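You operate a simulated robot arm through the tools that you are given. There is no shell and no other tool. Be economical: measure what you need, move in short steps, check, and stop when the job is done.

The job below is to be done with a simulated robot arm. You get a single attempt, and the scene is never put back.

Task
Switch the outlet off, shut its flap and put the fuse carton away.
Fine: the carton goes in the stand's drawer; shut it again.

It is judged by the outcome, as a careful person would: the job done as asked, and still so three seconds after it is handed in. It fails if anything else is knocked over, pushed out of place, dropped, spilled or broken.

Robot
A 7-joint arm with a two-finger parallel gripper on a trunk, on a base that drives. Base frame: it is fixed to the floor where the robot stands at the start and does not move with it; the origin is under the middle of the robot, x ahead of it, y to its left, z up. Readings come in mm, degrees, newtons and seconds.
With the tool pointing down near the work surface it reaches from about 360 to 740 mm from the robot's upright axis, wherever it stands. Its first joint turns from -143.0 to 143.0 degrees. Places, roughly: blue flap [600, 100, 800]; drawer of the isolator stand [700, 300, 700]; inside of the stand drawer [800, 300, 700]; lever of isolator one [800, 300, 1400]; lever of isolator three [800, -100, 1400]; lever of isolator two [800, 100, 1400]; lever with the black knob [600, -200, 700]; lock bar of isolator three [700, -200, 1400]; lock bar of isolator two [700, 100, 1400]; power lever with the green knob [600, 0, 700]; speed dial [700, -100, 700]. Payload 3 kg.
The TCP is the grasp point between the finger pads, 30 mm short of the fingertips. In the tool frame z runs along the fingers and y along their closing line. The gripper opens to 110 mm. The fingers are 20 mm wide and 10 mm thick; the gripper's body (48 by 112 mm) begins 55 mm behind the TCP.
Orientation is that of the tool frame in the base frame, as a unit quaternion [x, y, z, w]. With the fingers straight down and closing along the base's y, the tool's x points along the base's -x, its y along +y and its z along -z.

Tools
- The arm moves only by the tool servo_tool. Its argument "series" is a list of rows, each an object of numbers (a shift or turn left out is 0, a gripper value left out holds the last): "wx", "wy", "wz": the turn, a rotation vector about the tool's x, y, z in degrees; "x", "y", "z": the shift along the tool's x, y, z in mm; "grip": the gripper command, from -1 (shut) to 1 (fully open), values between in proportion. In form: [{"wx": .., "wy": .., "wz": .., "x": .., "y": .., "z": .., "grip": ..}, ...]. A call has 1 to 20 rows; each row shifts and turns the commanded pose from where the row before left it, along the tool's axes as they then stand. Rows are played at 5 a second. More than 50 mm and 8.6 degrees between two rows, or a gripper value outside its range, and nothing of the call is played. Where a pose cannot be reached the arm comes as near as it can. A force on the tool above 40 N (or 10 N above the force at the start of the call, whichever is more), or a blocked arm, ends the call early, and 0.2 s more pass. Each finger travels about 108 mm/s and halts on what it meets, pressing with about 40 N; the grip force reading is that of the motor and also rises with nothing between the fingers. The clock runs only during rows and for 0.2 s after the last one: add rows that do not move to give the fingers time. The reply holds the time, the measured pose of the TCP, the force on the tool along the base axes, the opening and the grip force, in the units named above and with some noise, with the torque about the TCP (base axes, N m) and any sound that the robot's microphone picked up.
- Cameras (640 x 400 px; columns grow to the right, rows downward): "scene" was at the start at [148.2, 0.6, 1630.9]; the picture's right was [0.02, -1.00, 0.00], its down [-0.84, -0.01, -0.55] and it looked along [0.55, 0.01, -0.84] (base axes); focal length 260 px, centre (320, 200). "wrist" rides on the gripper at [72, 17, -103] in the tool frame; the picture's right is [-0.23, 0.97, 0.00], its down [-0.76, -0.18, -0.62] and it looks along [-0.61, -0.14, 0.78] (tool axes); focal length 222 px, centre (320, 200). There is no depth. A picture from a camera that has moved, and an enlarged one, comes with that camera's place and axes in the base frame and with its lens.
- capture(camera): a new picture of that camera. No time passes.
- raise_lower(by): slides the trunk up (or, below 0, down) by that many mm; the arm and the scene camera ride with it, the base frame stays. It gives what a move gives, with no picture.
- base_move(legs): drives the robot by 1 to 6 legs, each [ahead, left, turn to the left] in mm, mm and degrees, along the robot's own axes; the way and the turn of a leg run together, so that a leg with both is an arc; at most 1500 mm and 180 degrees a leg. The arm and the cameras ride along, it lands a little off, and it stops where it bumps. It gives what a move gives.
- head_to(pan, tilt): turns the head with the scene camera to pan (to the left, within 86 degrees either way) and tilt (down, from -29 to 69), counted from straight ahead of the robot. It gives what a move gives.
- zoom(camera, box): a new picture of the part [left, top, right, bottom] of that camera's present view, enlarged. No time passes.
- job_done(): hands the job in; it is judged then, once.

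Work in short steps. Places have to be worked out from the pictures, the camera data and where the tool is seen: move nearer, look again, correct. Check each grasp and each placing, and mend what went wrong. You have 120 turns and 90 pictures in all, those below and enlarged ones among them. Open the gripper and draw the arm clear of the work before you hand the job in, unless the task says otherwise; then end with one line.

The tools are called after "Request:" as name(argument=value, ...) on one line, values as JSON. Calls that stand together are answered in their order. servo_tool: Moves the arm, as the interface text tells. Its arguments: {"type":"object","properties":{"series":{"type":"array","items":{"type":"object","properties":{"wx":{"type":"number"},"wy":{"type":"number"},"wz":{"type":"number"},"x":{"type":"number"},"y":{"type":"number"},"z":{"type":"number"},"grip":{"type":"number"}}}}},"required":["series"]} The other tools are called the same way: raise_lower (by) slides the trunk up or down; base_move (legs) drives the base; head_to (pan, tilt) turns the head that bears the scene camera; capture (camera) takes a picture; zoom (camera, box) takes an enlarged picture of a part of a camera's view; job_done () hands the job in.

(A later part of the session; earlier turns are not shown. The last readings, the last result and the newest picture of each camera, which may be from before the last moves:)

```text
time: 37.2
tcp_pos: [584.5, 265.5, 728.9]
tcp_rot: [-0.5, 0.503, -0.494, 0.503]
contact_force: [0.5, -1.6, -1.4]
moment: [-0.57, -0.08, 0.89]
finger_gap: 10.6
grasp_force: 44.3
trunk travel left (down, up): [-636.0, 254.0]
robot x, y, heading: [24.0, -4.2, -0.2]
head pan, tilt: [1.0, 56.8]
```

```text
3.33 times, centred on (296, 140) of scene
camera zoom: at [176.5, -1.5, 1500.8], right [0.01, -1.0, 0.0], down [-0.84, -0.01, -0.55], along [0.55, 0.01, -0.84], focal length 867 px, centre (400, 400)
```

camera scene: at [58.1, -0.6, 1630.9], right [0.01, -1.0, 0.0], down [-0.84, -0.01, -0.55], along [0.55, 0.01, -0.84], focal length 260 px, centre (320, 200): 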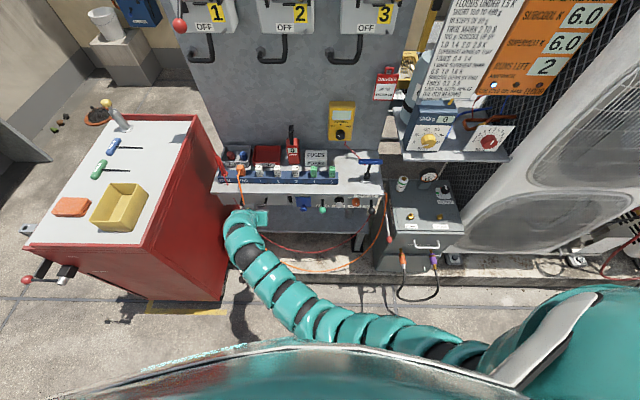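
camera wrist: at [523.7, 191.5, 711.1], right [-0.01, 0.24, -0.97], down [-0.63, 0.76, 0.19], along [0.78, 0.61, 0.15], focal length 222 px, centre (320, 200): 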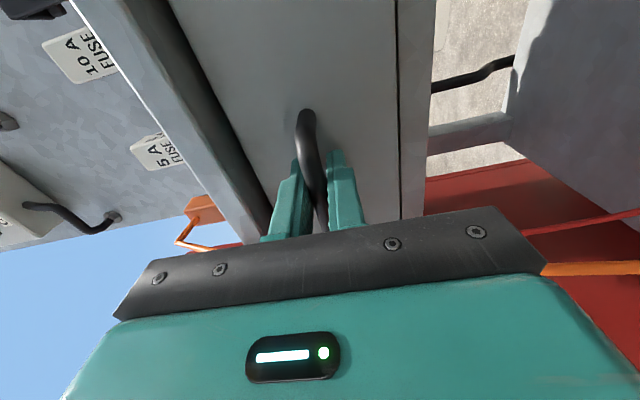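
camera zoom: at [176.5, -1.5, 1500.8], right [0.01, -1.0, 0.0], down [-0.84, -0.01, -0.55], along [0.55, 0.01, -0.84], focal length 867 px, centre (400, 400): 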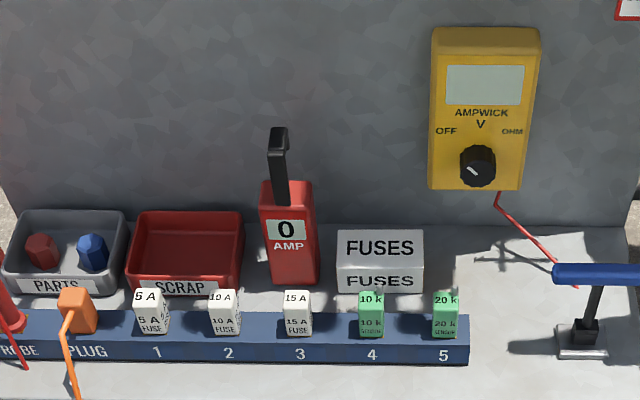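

The drawer runs freely. I keep pulling.

Request:
servo_tool(series=[{"z": -12}, {"z": -12}, {"z": -12}, {"z": -12}, {"z": -12}, {"z": -12}, {"wx": 0}])

Request:
capture(camera="scene")

```text
time: 38.8
tcp_pos: [509.0, 264.5, 726.7]
tcp_rot: [-0.5, 0.503, -0.494, 0.503]
contact_force: [1.2, -3.9, -5.1]
moment: [-0.67, 0.0, 0.89]
finger_gap: 10.6
grasp_force: 45.2
trunk travel left (down, up): [-636.0, 254.0]
robot x, y, heading: [25.8, 0.1, -0.1]
head pan, tilt: [1.0, 56.8]
```

```text
51 pictures are left
camera scene: at [176.7, -1.6, 1500.9], right [0.01, -1.0, 0.0], down [-0.84, -0.01, -0.55], along [0.55, 0.01, -0.84], focal length 260 px, centre (320, 200)
```

scene: 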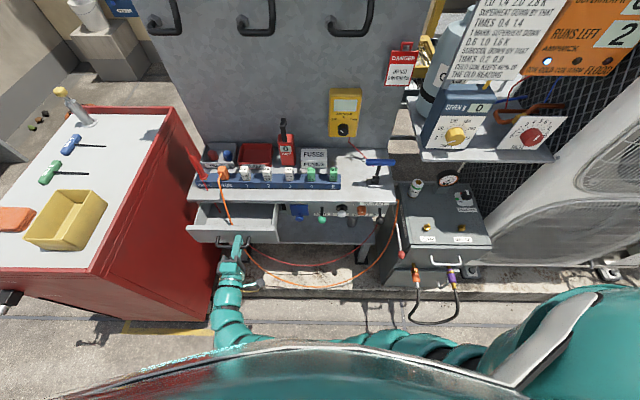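

Request:
servo_tool(series=[{"z": -10}, {"z": -10}, {"z": -10}, {"z": -10}, {"wx": 0}])

Request:
zoom(camera="scene", box=[170, 130, 362, 250])

```text
time: 40.0
tcp_pos: [473.0, 262.6, 727.5]
tcp_rot: [-0.499, 0.504, -0.494, 0.502]
contact_force: [28.6, 8.9, -9.7]
moment: [-0.73, -0.1, -0.35]
finger_gap: 10.8
grasp_force: 44.8
trunk travel left (down, up): [-636.0, 254.0]
robot x, y, heading: [29.4, -2.5, -0.4]
head pan, tilt: [1.0, 56.8]
```

```text
3.33 times, centred on (266, 190) of scene
camera zoom: at [180.4, -0.2, 1500.5], right [0.01, -1.0, 0.0], down [-0.84, -0.01, -0.55], along [0.55, 0.01, -0.84], focal length 867 px, centre (500, 233)
```

zoom: 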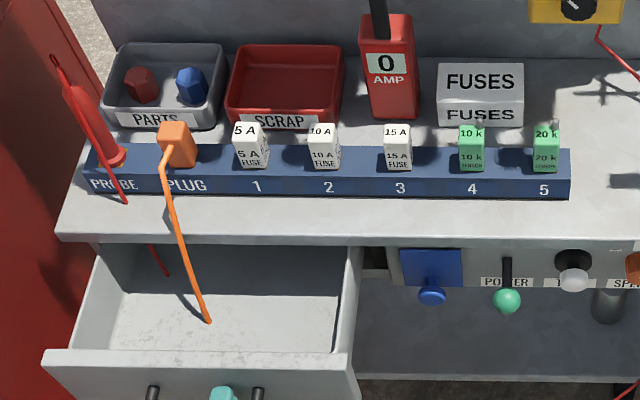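

The drawer is fully out (stop felt) and empty. I release the bar and back the base away from it.

Request:
servo_tool(series=[{"z": 1, "grip": -0.3}, {"wx": 0}, {"wx": 0}, {"wx": 0}])

Request:
base_move(legs=[[-120, 0, 0]])

Request:
capture(camera="wrist")

```text
time: 41.0
tcp_pos: [470.4, 264.0, 728.6]
tcp_rot: [-0.5, 0.503, -0.494, 0.503]
contact_force: [0.1, -0.4, -0.6]
moment: [0.03, 0.02, -0.01]
finger_gap: 38.6
grasp_force: 0.1
trunk travel left (down, up): [-636.0, 254.0]
robot x, y, heading: [25.2, -4.0, -0.3]
head pan, tilt: [1.0, 56.8]
```

```text
time: 42.3
tcp_pos: [350.2, 264.6, 729.5]
tcp_rot: [-0.499, 0.503, -0.494, 0.504]
contact_force: [-0.9, 0.1, 0.6]
moment: [0.04, 0.02, 0.0]
finger_gap: 38.8
grasp_force: 0.0
trunk travel left (down, up): [-636.0, 254.0]
robot x, y, heading: [-92.3, 2.5, -0.1]
head pan, tilt: [1.0, 56.8]
```

```text
49 pictures are left
camera wrist: at [247.3, 192.0, 712.6], right [-0.01, 0.24, -0.97], down [-0.63, 0.75, 0.19], along [0.78, 0.61, 0.15], focal length 222 px, centre (320, 200)
```

wrist: 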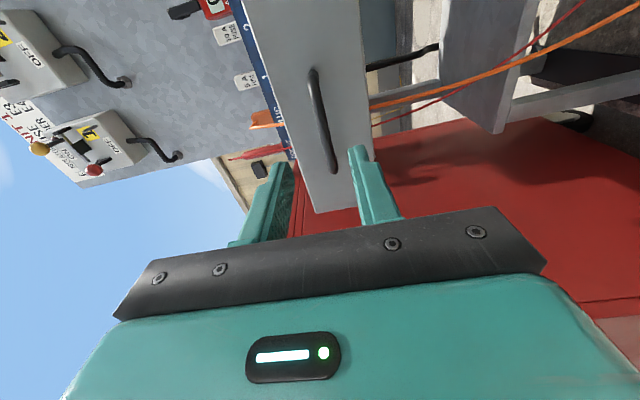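

Now for the carton: I raise the trunk, then turn the tool back to pointing down.

Request:
raise_lower(by=250)

Request:
servo_tool(series=[{"wz": 8.2}, {"wz": 8.2}, {"wz": 8.2}, {"wz": 8.2}, {"wz": 8.2}, {"wz": 8.2}, {"wz": 8.2}, {"wz": 8.2}, {"wz": 8.2}, {"wz": 8.2}, {"wz": 8}, {"wx": 0}])

Request:
servo_tool(series=[{"wy": 8.2, "z": 20}, {"wy": 8.2, "z": 20}, {"wy": 8.2, "z": 20}, {"wy": 8.2, "z": 20}, {"wy": 8.2, "z": 10}, {"wy": 8.2}, {"wy": 8.2}, {"wy": 8.2}, {"wy": 8.2}, {"wy": 8.2}, {"wy": 8.2, "grip": 1}, {"wx": 0}, {"wx": 0}, {"wx": 0}])

```text
time: 44.9
tcp_pos: [350.0, 264.2, 978.9]
tcp_rot: [-0.5, 0.503, -0.493, 0.504]
contact_force: [-0.2, -0.4, -0.3]
moment: [-0.05, 0.0, -0.02]
finger_gap: 38.4
grasp_force: 0.1
trunk travel left (down, up): [-886.0, 4.0]
robot x, y, heading: [-92.3, 0.6, -0.1]
head pan, tilt: [1.0, 56.8]
```

```text
time: 47.5
tcp_pos: [350.7, 263.3, 978.0]
tcp_rot: [0.003, 0.709, 0.007, 0.705]
contact_force: [-0.5, 0.5, 0.1]
moment: [0.01, -0.01, 0.01]
finger_gap: 38.4
grasp_force: 0.1
trunk travel left (down, up): [-886.0, 4.0]
robot x, y, heading: [-91.8, -1.9, -0.2]
head pan, tilt: [1.0, 56.8]
```

```text
time: 50.5
tcp_pos: [436.0, 265.3, 956.5]
tcp_rot: [-0.003, 1.0, 0.007, -0.004]
contact_force: [0.4, -0.2, -0.1]
moment: [-0.01, 0.0, 0.01]
finger_gap: 110.2
grasp_force: 0.0
trunk travel left (down, up): [-886.0, 4.0]
robot x, y, heading: [-91.3, -1.9, -0.2]
head pan, tilt: [1.0, 56.8]
```

Tool points down. Moving over toward the carton for a look from above.

Request:
servo_tool(series=[{"z": -40}, {"x": -20, "y": -40}, {"x": -20, "y": -40}, {"x": -20, "y": -40}, {"x": -20, "y": -40}, {"x": -20, "y": -40}, {"x": -20, "y": -40}, {"y": -25}, {"wx": 0}])

Request:
capture(camera="wrist")

```text
time: 52.5
tcp_pos: [561.2, -0.4, 991.2]
tcp_rot: [-0.005, 1.0, 0.007, -0.005]
contact_force: [0.0, 0.3, -1.7]
moment: [-0.02, 0.02, 0.0]
finger_gap: 109.8
grasp_force: 0.1
trunk travel left (down, up): [-886.0, 4.0]
robot x, y, heading: [-94.4, -6.0, -0.2]
head pan, tilt: [1.0, 56.8]
```

```text
48 pictures are left
camera wrist: at [488.4, 15.3, 1095.6], right [0.22, 0.98, 0.01], down [0.77, -0.18, 0.61], along [0.6, -0.13, -0.79], focal length 222 px, centre (320, 200)
```

wrist: 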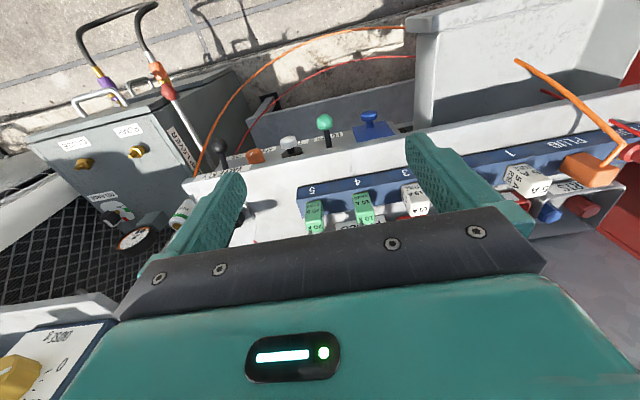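

The carton is behind the gripper in this view; I tilt the tool forward and draw back to expose it.

Request:
servo_tool(series=[{"x": 35}, {"x": 35}, {"wy": -8}, {"wy": -8}, {"wy": -8}, {"wx": 0}])

Request:
capture(camera="wrist")

Request:
zoom(camera="scene", box=[220, 100, 380, 200])

```text
time: 53.9
tcp_pos: [488.3, 1.0, 992.0]
tcp_rot: [-0.002, 0.979, 0.007, 0.204]
contact_force: [1.1, -0.5, 0.2]
moment: [0.01, 0.01, 0.04]
finger_gap: 110.3
grasp_force: 0.1
trunk travel left (down, up): [-886.0, 4.0]
robot x, y, heading: [-92.4, -3.0, 0.1]
head pan, tilt: [1.0, 56.8]
```

```text
47 pictures are left
camera wrist: at [380.8, 15.8, 1058.4], right [0.2, 0.97, 0.1], down [0.45, -0.19, 0.87], along [0.87, -0.13, -0.48], focal length 222 px, centre (320, 200)
```

wrist: 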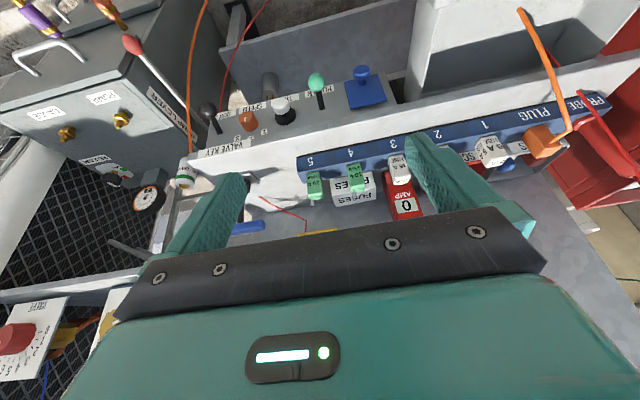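

```text
4.00 times, centred on (300, 150) of scene
camera zoom: at [56.7, -0.7, 1750.9], right [0.01, -1.0, 0.0], down [-0.84, -0.01, -0.55], along [0.55, 0.01, -0.84], focal length 1041 px, centre (400, 400)
```

zoom: 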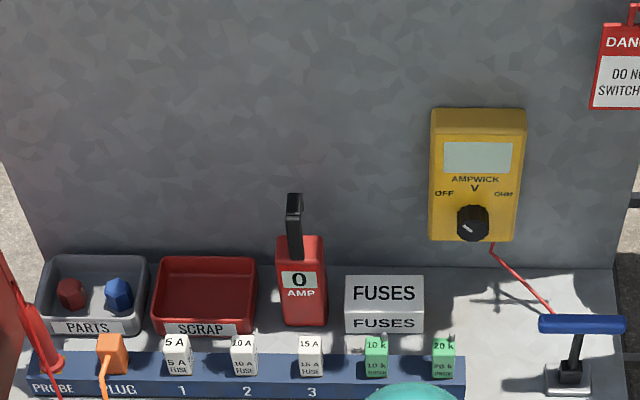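

Request:
zoom(camera="wrist", box=[270, 130, 430, 230])

```text
4.00 times, centred on (350, 180) of wrist
camera zoom: at [380.8, 15.8, 1058.4], right [0.2, 0.97, 0.1], down [0.45, -0.19, 0.87], along [0.87, -0.13, -0.48], focal length 888 px, centre (200, 280)
```

zoom: 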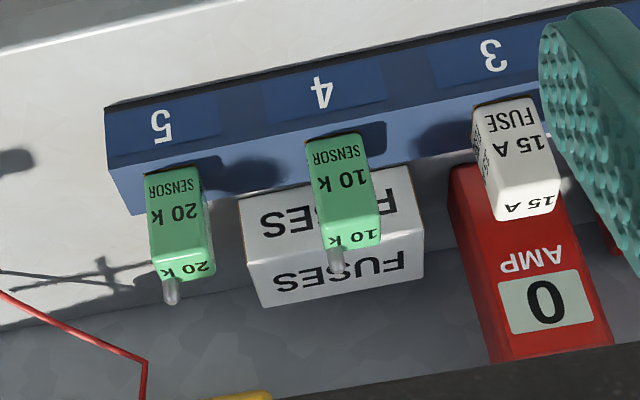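

Carton worked out: x 765–822, y −15…72, z 784–839, about 57×87×55 mm; the "0 AMP" puller is close on its left, so I'll grasp it front-to-back. I turn the tool down with the closing line along x, then drive closer.

Request:
servo_tool(series=[{"wy": 8}, {"wy": 8}, {"wy": 8}, {"wz": -8.2}, {"wz": -8.2}, {"wz": -8.2}, {"wz": -8.2}, {"wz": -8.2}, {"wz": -8.2}, {"wz": -8.2}, {"wz": -8.2}, {"wz": -8.2}, {"wz": -8.2}, {"wz": -7, "grip": 0.6}, {"wx": 0}, {"wx": 0}])

Request:
base_move(legs=[[200, 0, 0]])

Request:
capture(camera="scene")

Request:
capture(camera="wrist")

```text
time: 57.2
tcp_pos: [487.9, 0.9, 992.6]
tcp_rot: [-0.703, 0.711, 0.009, 0.002]
contact_force: [-0.1, -0.8, -0.1]
moment: [0.02, 0.01, -0.03]
finger_gap: 88.2
grasp_force: 0.1
trunk travel left (down, up): [-886.0, 4.0]
robot x, y, heading: [-94.9, -3.5, -0.3]
head pan, tilt: [1.0, 56.8]
```

```text
time: 58.9
tcp_pos: [690.4, -1.0, 991.8]
tcp_rot: [-0.703, 0.711, 0.008, 0.001]
contact_force: [0.2, 0.0, 0.0]
moment: [-0.05, 0.06, 0.01]
finger_gap: 87.9
grasp_force: 0.1
trunk travel left (down, up): [-886.0, 4.0]
robot x, y, heading: [108.5, -0.7, -0.1]
head pan, tilt: [1.0, 56.8]
```

```text
44 pictures are left
camera scene: at [258.9, -2.2, 1750.8], right [0.01, -1.0, 0.0], down [-0.84, -0.01, -0.55], along [0.55, 0.01, -0.84], focal length 260 px, centre (320, 200)
```

scene: 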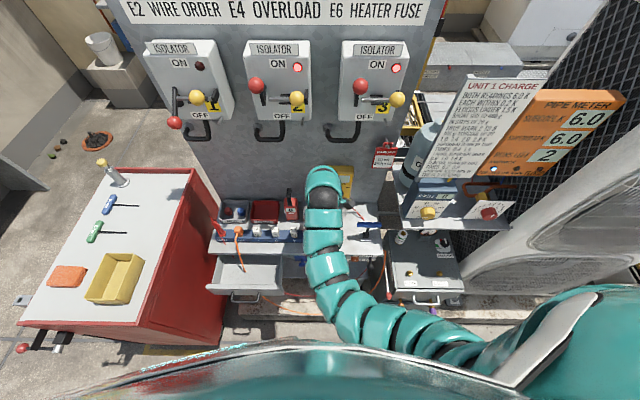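

```text
43 pictures are left
camera wrist: at [673.6, -74.6, 1094.8], right [-0.97, 0.24, 0.01], down [0.19, 0.75, 0.63], along [0.14, 0.62, -0.78], focal length 222 px, centre (320, 200)
```

wrist: 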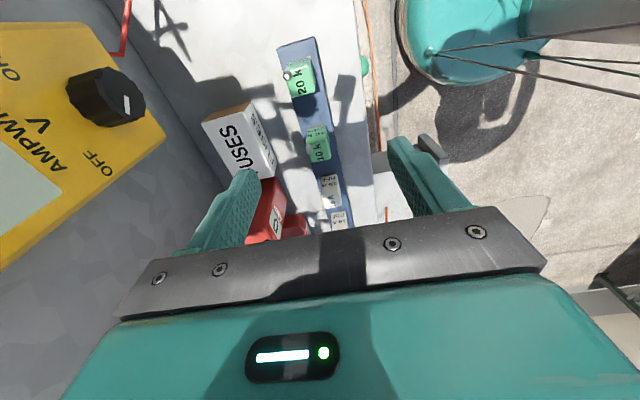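

Clear all round. I move over the carton at this height, then look.

Request:
servo_tool(series=[{"y": -30, "x": -10}, {"y": -30, "x": -10}, {"y": -25, "x": -9}, {"y": -18}, {"wx": 0}])

Request:
capture(camera="wrist")

```text
time: 60.0
tcp_pos: [793.7, 25.4, 991.8]
tcp_rot: [-0.703, 0.711, 0.009, 0.002]
contact_force: [-0.8, -1.0, 0.3]
moment: [0.01, 0.03, -0.01]
finger_gap: 88.2
grasp_force: 0.0
trunk travel left (down, up): [-886.0, 4.0]
robot x, y, heading: [110.9, -2.6, -0.3]
head pan, tilt: [1.0, 56.8]
```

```text
42 pictures are left
camera wrist: at [776.5, -47.6, 1094.5], right [-0.97, 0.24, 0.01], down [0.19, 0.75, 0.63], along [0.14, 0.62, -0.78], focal length 222 px, centre (320, 200)
```

wrist: 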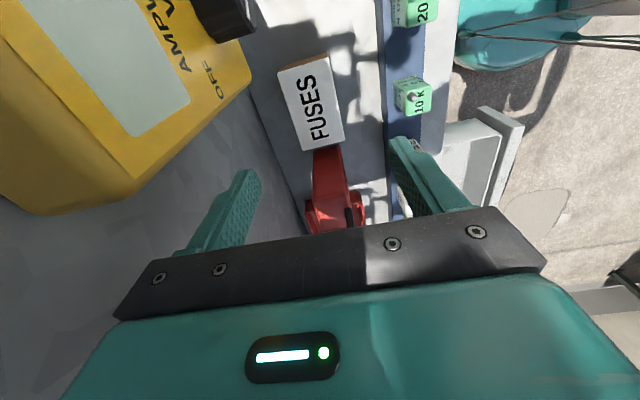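

Well aligned. I descend straight down around the carton in steps.

Request:
servo_tool(series=[{"z": 30, "y": -2}, {"z": 30}, {"z": 25}, {"z": 15}, {"wx": 0}])

Request:
capture(camera="wrist")

Request:
zoom(camera="scene", box=[240, 140, 400, 240])

```text
time: 61.2
tcp_pos: [795.3, 26.4, 891.2]
tcp_rot: [-0.703, 0.712, 0.008, 0.001]
contact_force: [0.0, -0.4, -0.4]
moment: [0.03, 0.0, -0.01]
finger_gap: 88.0
grasp_force: 0.1
trunk travel left (down, up): [-886.0, 4.0]
robot x, y, heading: [108.9, -1.7, -0.4]
head pan, tilt: [1.0, 56.8]
```

```text
41 pictures are left
camera wrist: at [777.6, -46.2, 994.1], right [-0.97, 0.24, 0.01], down [0.19, 0.75, 0.63], along [0.14, 0.62, -0.77], focal length 222 px, centre (320, 200)
```

wrist: 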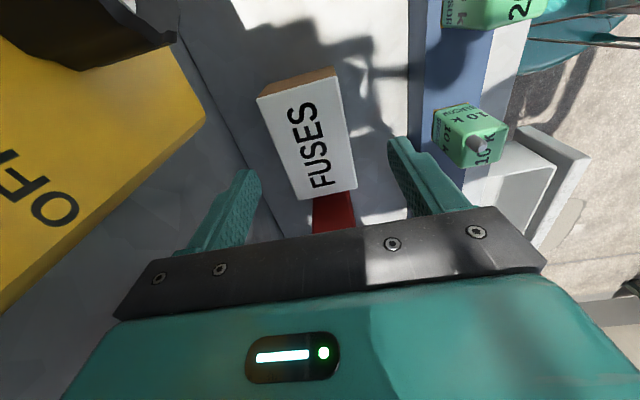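

```text
4.00 times, centred on (320, 190) of scene
camera zoom: at [257.7, -2.7, 1750.9], right [0.01, -1.0, 0.0], down [-0.84, -0.01, -0.55], along [0.55, 0.01, -0.84], focal length 1041 px, centre (320, 240)
```

zoom: 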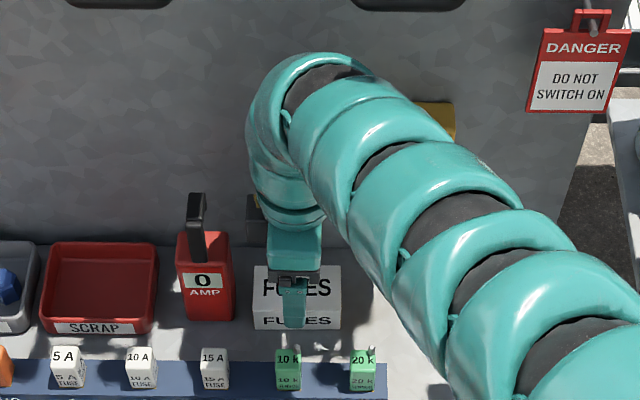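

Aligned (carton centre ≈ (797, 22)). I descend the last 69 mm and close.

Request:
servo_tool(series=[{"z": 20, "x": 3, "y": -1}, {"z": 20}, {"z": 15}, {"z": 14}, {"wx": 0}])

Request:
servo_tool(series=[{"grip": 0.2}, {"grip": -0.2}, {"grip": -1}, {"wx": 0}, {"wx": 0}])

Request:
capture(camera="wrist")

```text
time: 62.5
tcp_pos: [785.4, 23.7, 865.4]
tcp_rot: [-0.703, 0.711, 0.008, 0.002]
contact_force: [-0.4, 0.5, 0.1]
moment: [0.02, 0.0, 0.01]
finger_gap: 88.1
grasp_force: 0.1
out of reach, approached as far as the arm can: row 1, 2, 3, 4
trunk travel left (down, up): [-886.0, 4.0]
robot x, y, heading: [105.3, 1.0, -0.3]
head pan, tilt: [1.0, 56.8]
```

```text
time: 63.6
tcp_pos: [785.5, 22.5, 864.6]
tcp_rot: [-0.703, 0.711, 0.008, 0.002]
contact_force: [0.1, -0.3, 0.3]
moment: [-0.01, -0.01, 0.01]
finger_gap: 54.3
grasp_force: 39.6
trunk travel left (down, up): [-886.0, 4.0]
robot x, y, heading: [109.8, 0.5, -0.3]
head pan, tilt: [1.0, 56.8]
```

```text
39 pictures are left
camera wrist: at [769.1, -50.5, 968.2], right [-0.97, 0.24, 0.01], down [0.19, 0.75, 0.63], along [0.14, 0.62, -0.78], focal length 222 px, centre (320, 200)
```

wrist: 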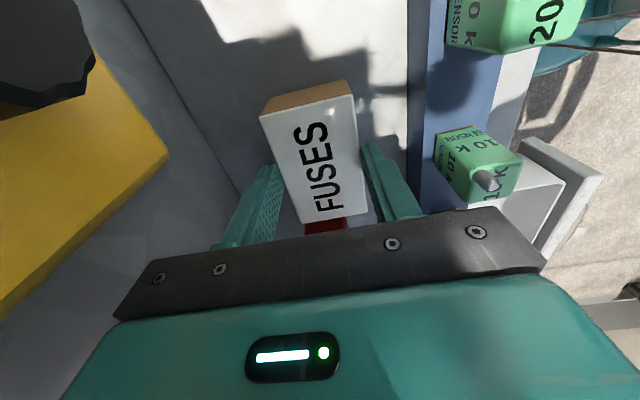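

The reach limit stopped the descent at z 865, so the tips hold only the carton's top edge. I reopen and lower with the trunk instead.

Request:
servo_tool(series=[{"grip": 0.5}, {"wx": 0}, {"wx": 0}])

Request:
raise_lower(by=-42)

Request:
capture(camera="wrist")

```text
time: 64.5
tcp_pos: [786.0, 22.0, 864.6]
tcp_rot: [-0.702, 0.712, 0.008, 0.003]
contact_force: [0.4, 0.4, -0.2]
moment: [0.0, -0.02, -0.02]
finger_gap: 82.5
grasp_force: 0.1
trunk travel left (down, up): [-886.0, 4.0]
robot x, y, heading: [108.7, -2.9, -0.5]
head pan, tilt: [1.0, 56.8]
```

```text
time: 65.3
tcp_pos: [792.3, 22.9, 829.6]
tcp_rot: [-0.702, 0.712, 0.005, 0.007]
contact_force: [-7.3, -4.5, 26.9]
moment: [-0.32, 1.54, 0.14]
finger_gap: 86.5
grasp_force: 3.2
trunk travel left (down, up): [-843.0, 47.0]
robot x, y, heading: [109.7, -2.6, -0.2]
head pan, tilt: [1.0, 56.8]
stopped: the force on the tool passed its limit at 44 N (the readings are from after the stop); the commanded pose is now the measured one
```

```text
38 pictures are left
camera wrist: at [773.4, -51.0, 933.1], right [-0.97, 0.24, 0.0], down [0.19, 0.75, 0.64], along [0.15, 0.62, -0.77], focal length 222 px, centre (320, 200)
```

wrist: 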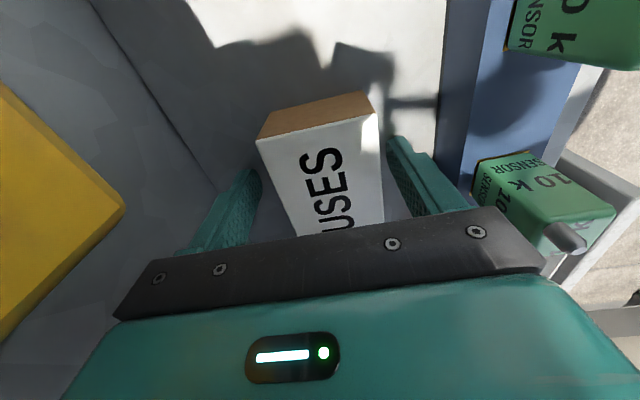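

The tips have met the shelf (z≈799). I lift 4 mm and close on the carton.

Request:
raise_lower(by=5)

Request:
servo_tool(series=[{"grip": 0.2}, {"grip": -0.2}, {"grip": -1}, {"wx": 0}, {"wx": 0}])

Request:
capture(camera="wrist")

```text
time: 65.8
tcp_pos: [790.8, 22.9, 832.8]
tcp_rot: [-0.703, 0.711, 0.004, 0.007]
contact_force: [0.3, 0.1, -0.7]
moment: [0.01, -0.01, -0.01]
finger_gap: 82.2
grasp_force: 0.1
trunk travel left (down, up): [-848.0, 42.0]
robot x, y, heading: [111.8, 0.8, -0.3]
head pan, tilt: [1.0, 56.8]
```

```text
time: 67.0
tcp_pos: [790.9, 22.8, 833.3]
tcp_rot: [-0.702, 0.712, 0.004, 0.008]
contact_force: [-0.3, 0.3, -0.5]
moment: [0.0, 0.01, 0.01]
finger_gap: 54.3
grasp_force: 39.9
trunk travel left (down, up): [-848.0, 42.0]
robot x, y, heading: [105.8, -2.3, -0.2]
head pan, tilt: [1.0, 56.8]
```

```text
37 pictures are left
camera wrist: at [773.4, -50.5, 935.3], right [-0.97, 0.24, 0.0], down [0.19, 0.75, 0.64], along [0.15, 0.62, -0.77], focal length 222 px, centre (320, 200)
```

wrist: 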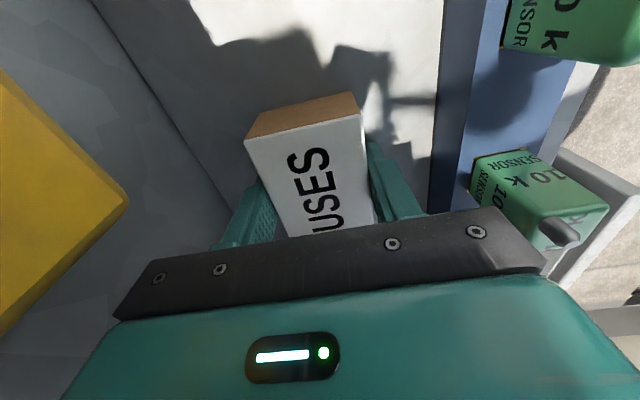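

Firm grasp (54.3 mm). Lifting: trunk up, then the arm.

Request:
raise_lower(by=40)

Request:
servo_tool(series=[{"z": -20}, {"z": -25}, {"z": -25}, {"z": -15}, {"wx": 0}])

Request:
capture(camera="wrist")

```text
time: 67.8
tcp_pos: [791.7, 23.2, 871.4]
tcp_rot: [-0.702, 0.712, 0.004, 0.008]
contact_force: [0.1, -1.4, -1.7]
moment: [0.03, 0.0, 0.02]
finger_gap: 54.1
grasp_force: 39.7
trunk travel left (down, up): [-888.0, 2.0]
robot x, y, heading: [108.3, -0.8, -0.3]
head pan, tilt: [1.0, 56.8]
```

```text
time: 69.0
tcp_pos: [791.9, 22.3, 958.9]
tcp_rot: [-0.703, 0.712, 0.004, 0.006]
contact_force: [0.5, -0.2, -0.2]
moment: [0.0, -0.02, 0.0]
finger_gap: 54.1
grasp_force: 40.1
trunk travel left (down, up): [-888.0, 2.0]
robot x, y, heading: [105.1, -0.4, -0.6]
head pan, tilt: [1.0, 56.8]
```

```text
36 pictures are left
camera wrist: at [773.5, -50.7, 1061.3], right [-0.97, 0.24, 0.0], down [0.19, 0.75, 0.63], along [0.15, 0.62, -0.77], focal length 222 px, centre (320, 200)
```

wrist: 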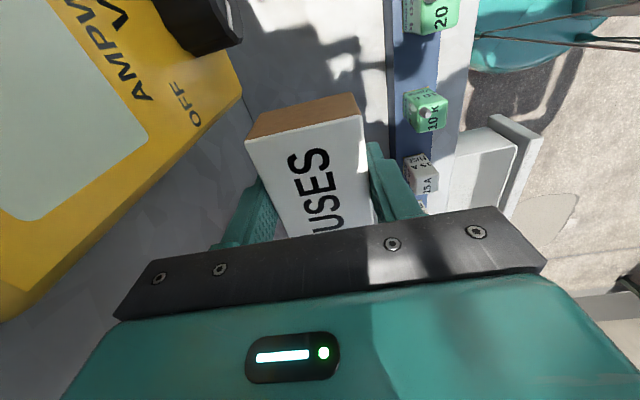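

Carton held. I carry it back over the fuses to in front of the shelf, then left to above the open drawer.

Request:
servo_tool(series=[{"y": 32}, {"y": 32}, {"y": 32}, {"y": 32}, {"y": 32}, {"y": 31}, {"y": 30}, {"wx": 0}])

Request:
servo_tool(series=[{"x": -34}, {"x": -34}, {"x": -34}, {"x": -34}, {"x": -34}, {"x": -34}, {"x": -34}, {"x": -31}, {"wx": 0}])

Request:
capture(camera="wrist")

Request:
capture(camera="scene")

```text
time: 70.8
tcp_pos: [679.8, 25.0, 958.1]
tcp_rot: [-0.703, 0.711, 0.005, 0.006]
contact_force: [-0.6, 0.4, -0.7]
moment: [0.01, 0.01, 0.03]
finger_gap: 54.3
grasp_force: 40.5
out of reach, approached as far as the arm can: row 4, 5, 6, 7
trunk travel left (down, up): [-888.0, 2.0]
robot x, y, heading: [107.6, -0.7, -0.4]
head pan, tilt: [1.0, 56.8]
```

```text
time: 72.8
tcp_pos: [682.5, 280.6, 962.0]
tcp_rot: [-0.702, 0.712, 0.005, 0.006]
contact_force: [0.0, -0.7, -0.6]
moment: [0.03, 0.02, 0.01]
finger_gap: 54.2
grasp_force: 40.0
out of reach, approached as far as the arm can: row 8
trunk travel left (down, up): [-888.0, 2.0]
robot x, y, heading: [109.8, 0.5, -0.3]
head pan, tilt: [1.0, 56.8]
```

```text
35 pictures are left
camera wrist: at [664.0, 206.7, 1064.6], right [-0.97, 0.24, 0.0], down [0.19, 0.75, 0.64], along [0.15, 0.62, -0.77], focal length 222 px, centre (320, 200)
```

wrist: 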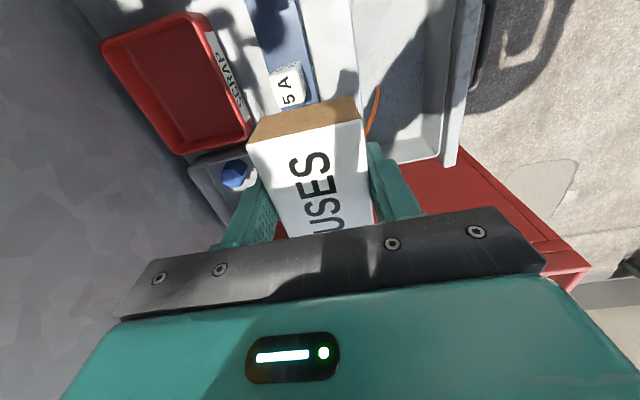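

```text
34 pictures are left
camera scene: at [258.2, -3.0, 1753.8], right [0.01, -1.0, 0.0], down [-0.84, -0.01, -0.55], along [0.55, 0.01, -0.84], focal length 260 px, centre (320, 200)
```

scene: 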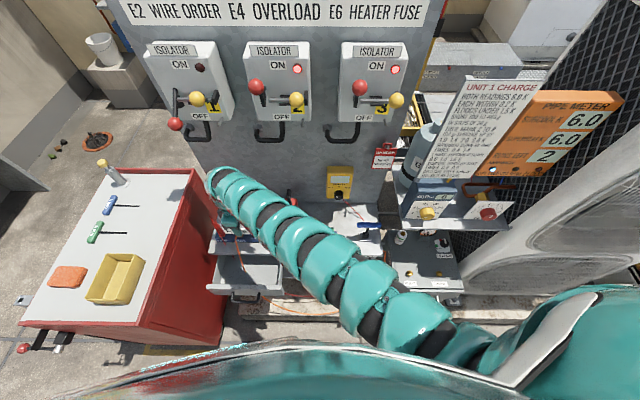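

The arm won't fold in further, so I drive the base back 112 mm instead, bringing the carton in front of the shelf edge.

Request:
base_move(legs=[[-112, 0, 0]])

Request:
capture(camera="wrist")

Request:
zoom(camera="scene", box=[180, 120, 340, 220])

```text
time: 74.0
tcp_pos: [568.4, 281.9, 962.8]
tcp_rot: [-0.702, 0.712, 0.004, 0.006]
contact_force: [0.1, -0.1, -1.4]
moment: [0.01, 0.0, 0.02]
finger_gap: 54.2
grasp_force: 40.0
trunk travel left (down, up): [-888.0, 2.0]
robot x, y, heading: [-4.8, 1.8, -0.2]
head pan, tilt: [1.0, 56.8]
```

```text
33 pictures are left
camera wrist: at [549.7, 208.3, 1065.2], right [-0.97, 0.24, 0.0], down [0.18, 0.75, 0.64], along [0.15, 0.62, -0.77], focal length 222 px, centre (320, 200)
```

wrist: 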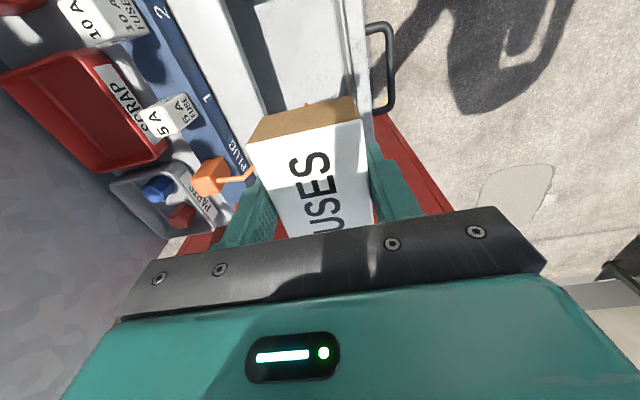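

```text
4.00 times, centred on (260, 170) of scene
camera zoom: at [143.2, -1.3, 1754.0], right [0.01, -1.0, 0.0], down [-0.84, -0.01, -0.55], along [0.55, 0.01, -0.84], focal length 1041 px, centre (560, 320)
```

zoom: 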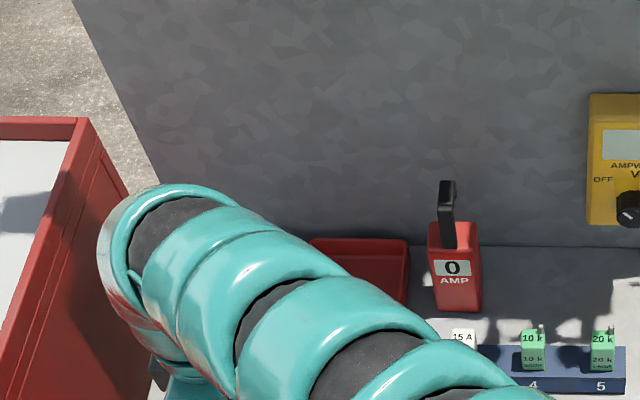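

The gap between drawer front (x≈524) and shelf edge (≈629) is tight for the hand this way round. I turn the tool 90° so the hand's narrow side lies along x, and then check.

Request:
servo_tool(series=[{"wz": 8.2}, {"wz": 8.2}, {"wz": 8.2}, {"wz": 8.2}, {"wz": 8.2}, {"wz": 8.2}, {"wz": 8.2}, {"wz": 8.2}, {"wz": 8.2}, {"wz": 8.2}, {"wz": 7.3}, {"wx": 0}])

Request:
servo_tool(series=[{"x": -7, "y": 10}, {"wx": 0}])

Request:
capture(camera="wrist")

```text
time: 76.7
tcp_pos: [567.6, 282.7, 961.4]
tcp_rot: [0.0, 1.0, 0.008, 0.002]
contact_force: [-0.3, -1.0, -1.4]
moment: [0.02, 0.03, -0.02]
finger_gap: 54.2
grasp_force: 40.0
trunk travel left (down, up): [-888.0, 2.0]
robot x, y, heading: [-4.5, 3.9, -0.0]
head pan, tilt: [1.0, 56.8]
```

```text
time: 77.2
tcp_pos: [568.2, 279.6, 961.6]
tcp_rot: [0.0, 1.0, 0.008, 0.002]
contact_force: [-0.1, -0.2, -1.1]
moment: [0.0, 0.0, 0.0]
finger_gap: 54.4
grasp_force: 39.7
out of reach, approached as far as the arm can: row 1
trunk travel left (down, up): [-888.0, 2.0]
robot x, y, heading: [-3.8, -2.3, -0.4]
head pan, tilt: [1.0, 56.8]
```

```text
31 pictures are left
camera wrist: at [495.9, 297.5, 1065.9], right [0.23, 0.97, 0.02], down [0.76, -0.19, 0.62], along [0.61, -0.13, -0.78], focal length 222 px, centre (320, 200)
```

wrist: 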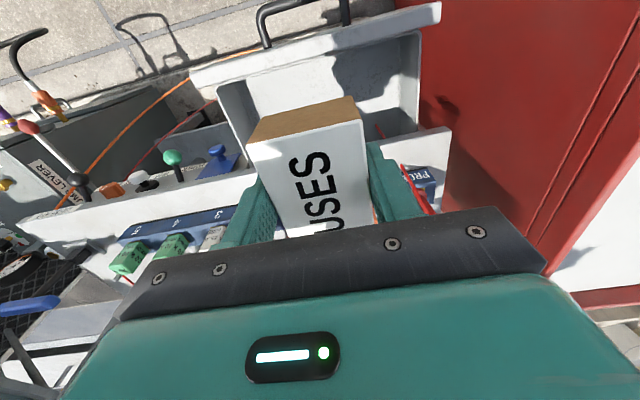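

The carton (x≈533–620) must pass between the drawer front (≈530) and the shelf edge (≈629). I lower with the trunk to just above the shelf level and look again.

Request:
raise_lower(by=-115)

Request:
servo_tool(series=[{"x": -3}, {"wx": 0}])

Request:
capture(camera="wrist")

Request:
zoom(camera="scene", box=[180, 130, 340, 230])

```text
time: 78.7
tcp_pos: [568.5, 281.3, 846.1]
tcp_rot: [0.0, 1.0, 0.008, 0.001]
contact_force: [1.1, 0.6, -1.0]
moment: [-0.04, 0.0, 0.0]
finger_gap: 54.0
grasp_force: 39.7
trunk travel left (down, up): [-773.0, 117.0]
robot x, y, heading: [-6.8, -5.0, -0.2]
head pan, tilt: [1.0, 56.8]
```

```text
time: 79.3
tcp_pos: [571.3, 281.7, 846.1]
tcp_rot: [0.0, 1.0, 0.008, 0.002]
contact_force: [-0.1, 0.7, -1.2]
moment: [0.02, 0.0, -0.05]
finger_gap: 54.4
grasp_force: 39.8
trunk travel left (down, up): [-773.0, 117.0]
robot x, y, heading: [-6.1, -1.7, -0.5]
head pan, tilt: [1.0, 56.8]
```

```text
30 pictures are left
camera wrist: at [497.9, 296.5, 951.1], right [0.23, 0.97, 0.02], down [0.76, -0.19, 0.62], along [0.61, -0.13, -0.78], focal length 222 px, centre (320, 200)
```

wrist: 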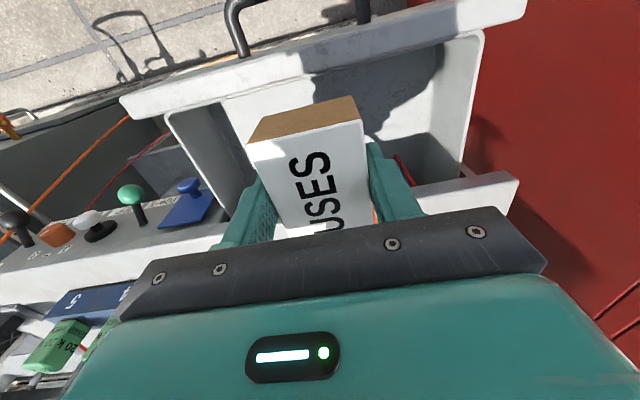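

```text
4.00 times, centred on (260, 180) of scene
camera zoom: at [144.8, -1.6, 1638.8], right [0.01, -1.0, 0.0], down [-0.84, -0.01, -0.55], along [0.55, 0.01, -0.84], focal length 1041 px, centre (560, 280)
```

zoom: 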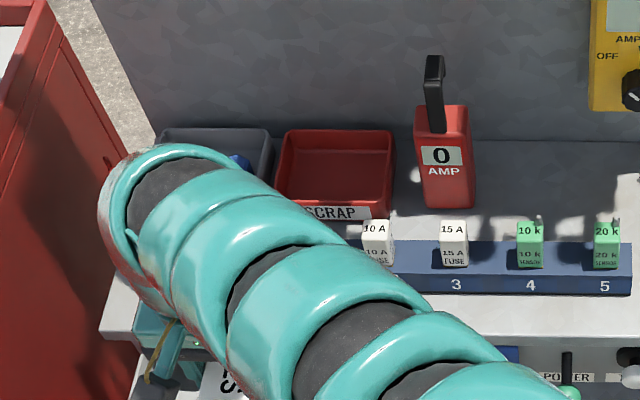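

Carton spans x≈534–621 against a window of ≈531–630; I nudge it 1.5 mm forward and lower by trunk, watching force.

Request:
servo_tool(series=[{"x": -1.5, "y": 5}, {"wx": 0}])

Request:
raise_lower(by=-50)

Request:
capture(camera="wrist")

```text
time: 79.9
tcp_pos: [569.9, 279.5, 847.7]
tcp_rot: [0.0, 1.0, 0.007, 0.002]
contact_force: [-0.5, 0.0, -0.6]
moment: [0.03, 0.03, -0.02]
finger_gap: 54.4
grasp_force: 40.2
out of reach, approached as far as the arm can: row 1
trunk travel left (down, up): [-773.0, 117.0]
robot x, y, heading: [-2.9, 2.0, -0.3]
head pan, tilt: [1.0, 56.8]
```

```text
time: 80.8
tcp_pos: [572.0, 281.8, 797.2]
tcp_rot: [0.0, 1.0, 0.008, 0.002]
contact_force: [-0.6, 1.1, -0.4]
moment: [-0.02, -0.03, 0.0]
finger_gap: 54.4
grasp_force: 40.0
trunk travel left (down, up): [-723.0, 167.0]
robot x, y, heading: [-3.6, -1.0, -0.4]
head pan, tilt: [1.0, 56.8]
```

```text
28 pictures are left
camera wrist: at [497.9, 296.7, 901.3], right [0.23, 0.97, 0.02], down [0.76, -0.19, 0.62], along [0.61, -0.13, -0.78], focal length 222 px, centre (320, 200)
```

wrist: 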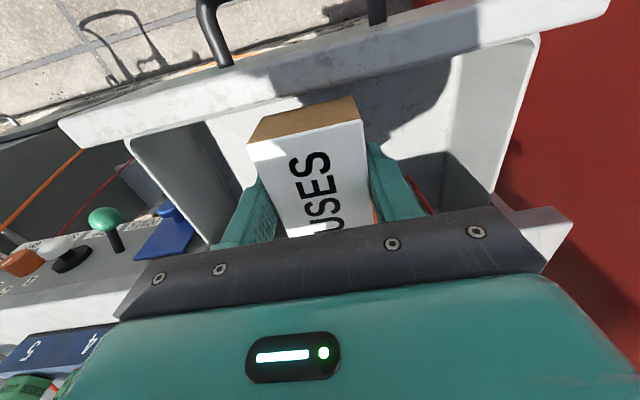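

No contact and a visible ~5 mm margin to the drawer front. Lowering further.

Request:
raise_lower(by=-35)

Request:
capture(camera="wrist")

```text
time: 81.6
tcp_pos: [570.2, 280.5, 762.3]
tcp_rot: [0.0, 1.0, 0.008, 0.002]
contact_force: [0.0, 1.0, -1.4]
moment: [0.01, -0.01, 0.01]
finger_gap: 54.7
grasp_force: 39.7
trunk travel left (down, up): [-688.0, 202.0]
robot x, y, heading: [-2.1, -0.6, -0.3]
head pan, tilt: [1.0, 56.8]
```

```text
27 pictures are left
camera wrist: at [497.8, 296.7, 866.3], right [0.23, 0.97, 0.02], down [0.76, -0.19, 0.62], along [0.61, -0.13, -0.78], focal length 222 px, centre (320, 200)
```

wrist: 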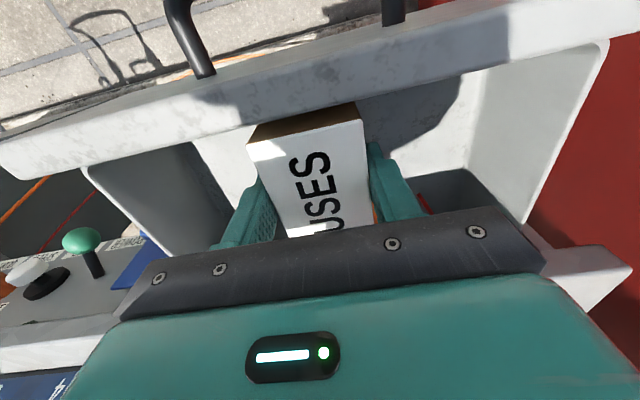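

The carton's lower end is inside the drawer. Lowering until it touches the floor.

Request:
raise_lower(by=-20)

Request:
raise_lower(by=-12)

Request:
capture(camera="wrist")

```text
time: 82.3
tcp_pos: [570.6, 280.6, 742.2]
tcp_rot: [0.0, 1.0, 0.008, 0.002]
contact_force: [0.1, 0.6, -1.3]
moment: [0.01, 0.02, 0.01]
finger_gap: 54.3
grasp_force: 40.1
trunk travel left (down, up): [-668.0, 222.0]
robot x, y, heading: [-6.3, 1.1, -0.3]
head pan, tilt: [1.0, 56.8]
```

```text
time: 82.9
tcp_pos: [570.4, 280.2, 730.5]
tcp_rot: [0.0, 1.0, 0.007, 0.001]
contact_force: [-0.2, 0.0, -0.2]
moment: [0.02, 0.01, 0.01]
finger_gap: 54.2
grasp_force: 40.0
trunk travel left (down, up): [-656.0, 234.0]
robot x, y, heading: [-5.6, 2.0, -0.5]
head pan, tilt: [1.0, 56.8]
```

```text
26 pictures are left
camera wrist: at [497.8, 296.7, 834.3], right [0.23, 0.97, 0.02], down [0.76, -0.19, 0.62], along [0.61, -0.13, -0.78], focal length 222 px, centre (320, 200)
```

wrist: 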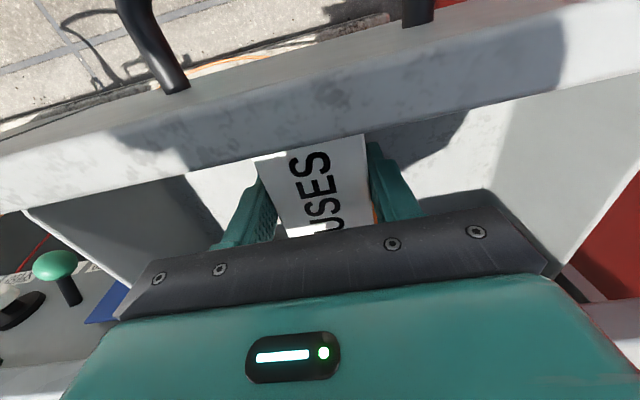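

Request:
raise_lower(by=-8)

Request:
raise_lower(by=-6)

```text
time: 83.5
tcp_pos: [571.0, 282.2, 722.8]
tcp_rot: [0.0, 1.0, 0.008, 0.001]
contact_force: [-0.5, -0.1, 0.0]
moment: [-0.04, -0.07, -0.05]
finger_gap: 54.1
grasp_force: 40.1
trunk travel left (down, up): [-648.0, 242.0]
robot x, y, heading: [-0.9, 0.2, -0.2]
head pan, tilt: [1.0, 56.8]
```

```text
time: 84.0
tcp_pos: [571.5, 281.5, 721.2]
tcp_rot: [0.001, 1.0, 0.01, 0.004]
contact_force: [-0.1, -2.3, 34.1]
moment: [-0.95, -0.11, -0.04]
finger_gap: 54.8
grasp_force: 39.9
trunk travel left (down, up): [-642.0, 248.0]
robot x, y, heading: [-1.6, 0.7, -0.2]
head pan, tilt: [1.0, 56.8]
```

The carton rests on the drawer floor. I relieve the load slightly, open the fingers and rise.

Request:
raise_lower(by=4)

Request:
servo_tool(series=[{"grip": 0.1}, {"grip": 0.5}, {"wx": 0}, {"wx": 0}])

Request:
raise_lower(by=150)

Request:
capture(camera="wrist")

```text
time: 84.5
tcp_pos: [570.1, 280.1, 721.2]
tcp_rot: [0.001, 1.0, 0.008, 0.002]
contact_force: [4.1, 3.7, 12.8]
moment: [-0.27, -0.9, 0.3]
finger_gap: 54.3
grasp_force: 40.3
trunk travel left (down, up): [-646.0, 244.0]
robot x, y, heading: [-0.5, 0.5, -0.5]
head pan, tilt: [1.0, 56.8]
```

```text
time: 85.5
tcp_pos: [569.9, 280.3, 721.5]
tcp_rot: [0.001, 1.0, 0.007, 0.002]
contact_force: [0.2, 2.6, 1.8]
moment: [-0.05, 0.02, -0.02]
finger_gap: 81.0
grasp_force: 0.1
trunk travel left (down, up): [-646.0, 244.0]
robot x, y, heading: [-6.0, -1.2, -0.2]
head pan, tilt: [1.0, 56.8]
```

```text
time: 87.3
tcp_pos: [570.3, 280.8, 869.2]
tcp_rot: [0.0, 1.0, 0.009, 0.002]
contact_force: [0.3, 0.9, 0.8]
moment: [0.01, 0.0, -0.01]
finger_gap: 82.5
grasp_force: 0.1
trunk travel left (down, up): [-796.0, 94.0]
robot x, y, heading: [-3.1, -1.8, -0.3]
head pan, tilt: [1.0, 56.8]
```

```text
25 pictures are left
camera wrist: at [498.0, 296.6, 974.1], right [0.23, 0.97, 0.02], down [0.76, -0.19, 0.62], along [0.61, -0.13, -0.78], focal length 222 px, centre (320, 200)
```

wrist: 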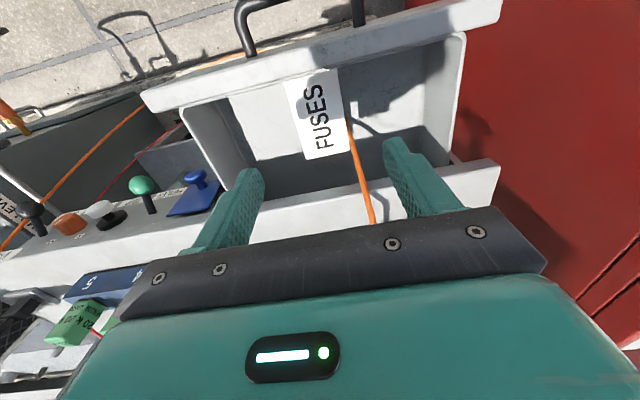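

The carton lies flat in the drawer. To shut it I back off, turn the tool horizontal again, and take the handle.

Request:
base_move(legs=[[-190, 0, 0]])

Request:
servo_tool(series=[{"wy": -8.2}, {"wy": -8.2}, {"wy": -8.2}, {"wy": -8.2}, {"wy": -8.2}, {"wy": -8.2}, {"wy": -8.2}, {"wy": -8.2}, {"wy": -8.2}, {"wy": -8.2}, {"wy": -8}, {"wx": 0}])

Request:
servo_tool(series=[{"wz": -8.2}, {"wz": -8.2}, {"wz": -8.2}, {"wz": -8.2}, {"wz": -8.2}, {"wz": -8.2}, {"wz": -8.2}, {"wz": -8.2}, {"wz": -8.2}, {"wz": -8.2}, {"wz": -8, "grip": -0.3}, {"wx": 0}, {"wx": 0}])

Request:
capture(camera="wrist")

```text
time: 88.8
tcp_pos: [379.3, 283.1, 870.8]
tcp_rot: [0.001, 1.0, 0.008, 0.002]
contact_force: [-1.0, 1.0, 0.4]
moment: [-0.03, 0.01, 0.01]
finger_gap: 82.6
grasp_force: 0.0
trunk travel left (down, up): [-796.0, 94.0]
robot x, y, heading: [-194.2, 1.8, -0.3]
head pan, tilt: [1.0, 56.8]
```

```text
time: 91.4
tcp_pos: [372.1, 281.6, 901.2]
tcp_rot: [0.005, 0.708, 0.004, 0.706]
contact_force: [0.0, 0.6, -1.4]
moment: [0.03, -0.01, 0.03]
finger_gap: 82.3
grasp_force: 0.0
out of reach, approached as far as the arm can: row 11
trunk travel left (down, up): [-796.0, 94.0]
robot x, y, heading: [-190.8, -0.5, -0.2]
head pan, tilt: [1.0, 56.8]
```

```text
time: 94.2
tcp_pos: [371.6, 281.5, 901.5]
tcp_rot: [-0.496, 0.502, -0.497, 0.505]
contact_force: [0.0, 0.2, -0.3]
moment: [0.01, 0.0, 0.0]
finger_gap: 38.2
grasp_force: 0.1
trunk travel left (down, up): [-796.0, 94.0]
robot x, y, heading: [-189.3, -0.2, -0.2]
head pan, tilt: [1.0, 56.8]
```

```text
24 pictures are left
camera wrist: at [268.6, 208.8, 884.0], right [0.0, 0.24, -0.97], down [-0.62, 0.76, 0.19], along [0.78, 0.61, 0.15], focal length 222 px, centre (320, 200)
```

wrist: 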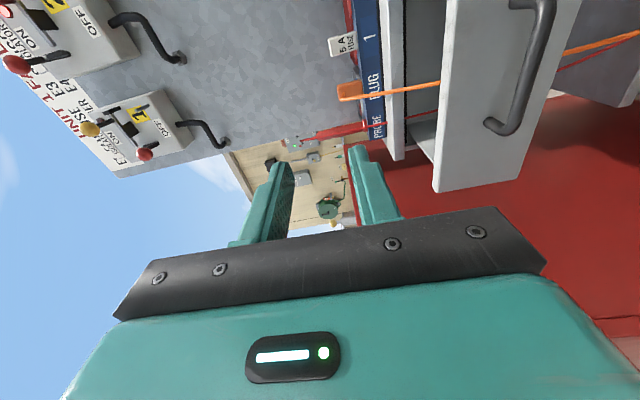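

Lower the trunk to handle height and look.

Request:
raise_lower(by=-173)

Request:
capture(camera="wrist")

```text
time: 96.2
tcp_pos: [371.9, 281.9, 728.7]
tcp_rot: [-0.495, 0.503, -0.497, 0.505]
contact_force: [-0.1, 0.0, 0.0]
moment: [-0.04, -0.02, 0.03]
finger_gap: 38.5
grasp_force: 0.2
trunk travel left (down, up): [-623.0, 267.0]
robot x, y, heading: [-195.1, -0.5, -0.2]
head pan, tilt: [1.0, 56.8]
```

```text
23 pictures are left
camera wrist: at [268.6, 208.8, 711.0], right [0.0, 0.24, -0.97], down [-0.62, 0.76, 0.19], along [0.78, 0.6, 0.15], focal length 222 px, centre (320, 200)
```

wrist: 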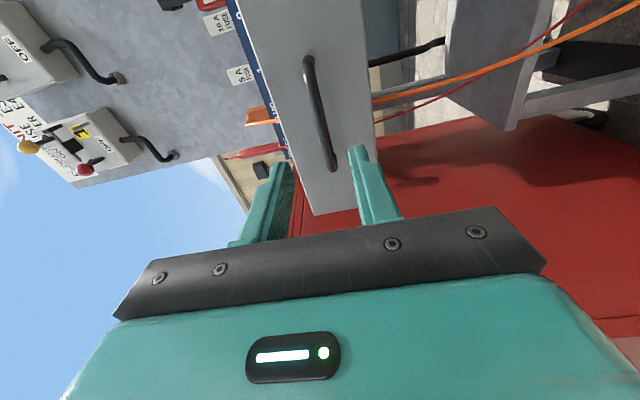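

The bar is at the fingers' mid-plane. Driving forward 95 mm puts it between the fingers; then I close.

Request:
base_move(legs=[[93, 0, 0]])

Request:
servo_tool(series=[{"grip": -0.6}, {"grip": -1}, {"wx": 0}, {"wx": 0}])

Request:
capture(camera="wrist")

```text
time: 97.3
tcp_pos: [465.3, 280.6, 727.5]
tcp_rot: [-0.496, 0.503, -0.497, 0.504]
contact_force: [1.0, -0.6, -0.5]
moment: [0.04, -0.01, 0.0]
finger_gap: 38.3
grasp_force: 0.1
trunk travel left (down, up): [-623.0, 267.0]
robot x, y, heading: [-103.4, 0.1, 0.2]
head pan, tilt: [1.0, 56.8]
```

```text
time: 98.3
tcp_pos: [464.3, 279.8, 728.0]
tcp_rot: [-0.496, 0.504, -0.496, 0.504]
contact_force: [-0.7, -1.6, -5.8]
moment: [-0.79, 0.04, 0.01]
finger_gap: 10.4
grasp_force: 45.2
trunk travel left (down, up): [-623.0, 267.0]
robot x, y, heading: [-101.8, -2.9, -0.3]
head pan, tilt: [1.0, 56.8]
```

```text
22 pictures are left
camera wrist: at [361.6, 207.9, 710.3], right [0.0, 0.24, -0.97], down [-0.62, 0.76, 0.19], along [0.78, 0.6, 0.15], focal length 222 px, centre (320, 200)
```

wrist: 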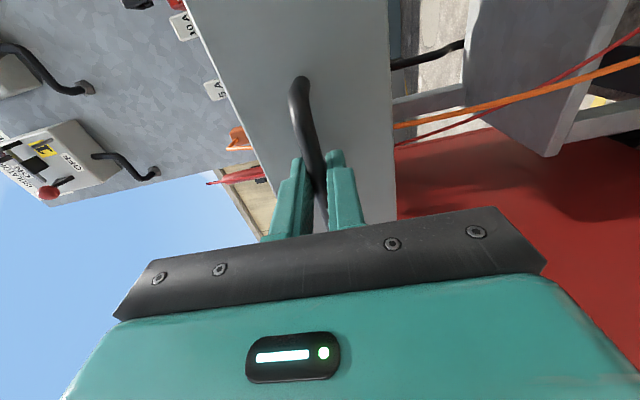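

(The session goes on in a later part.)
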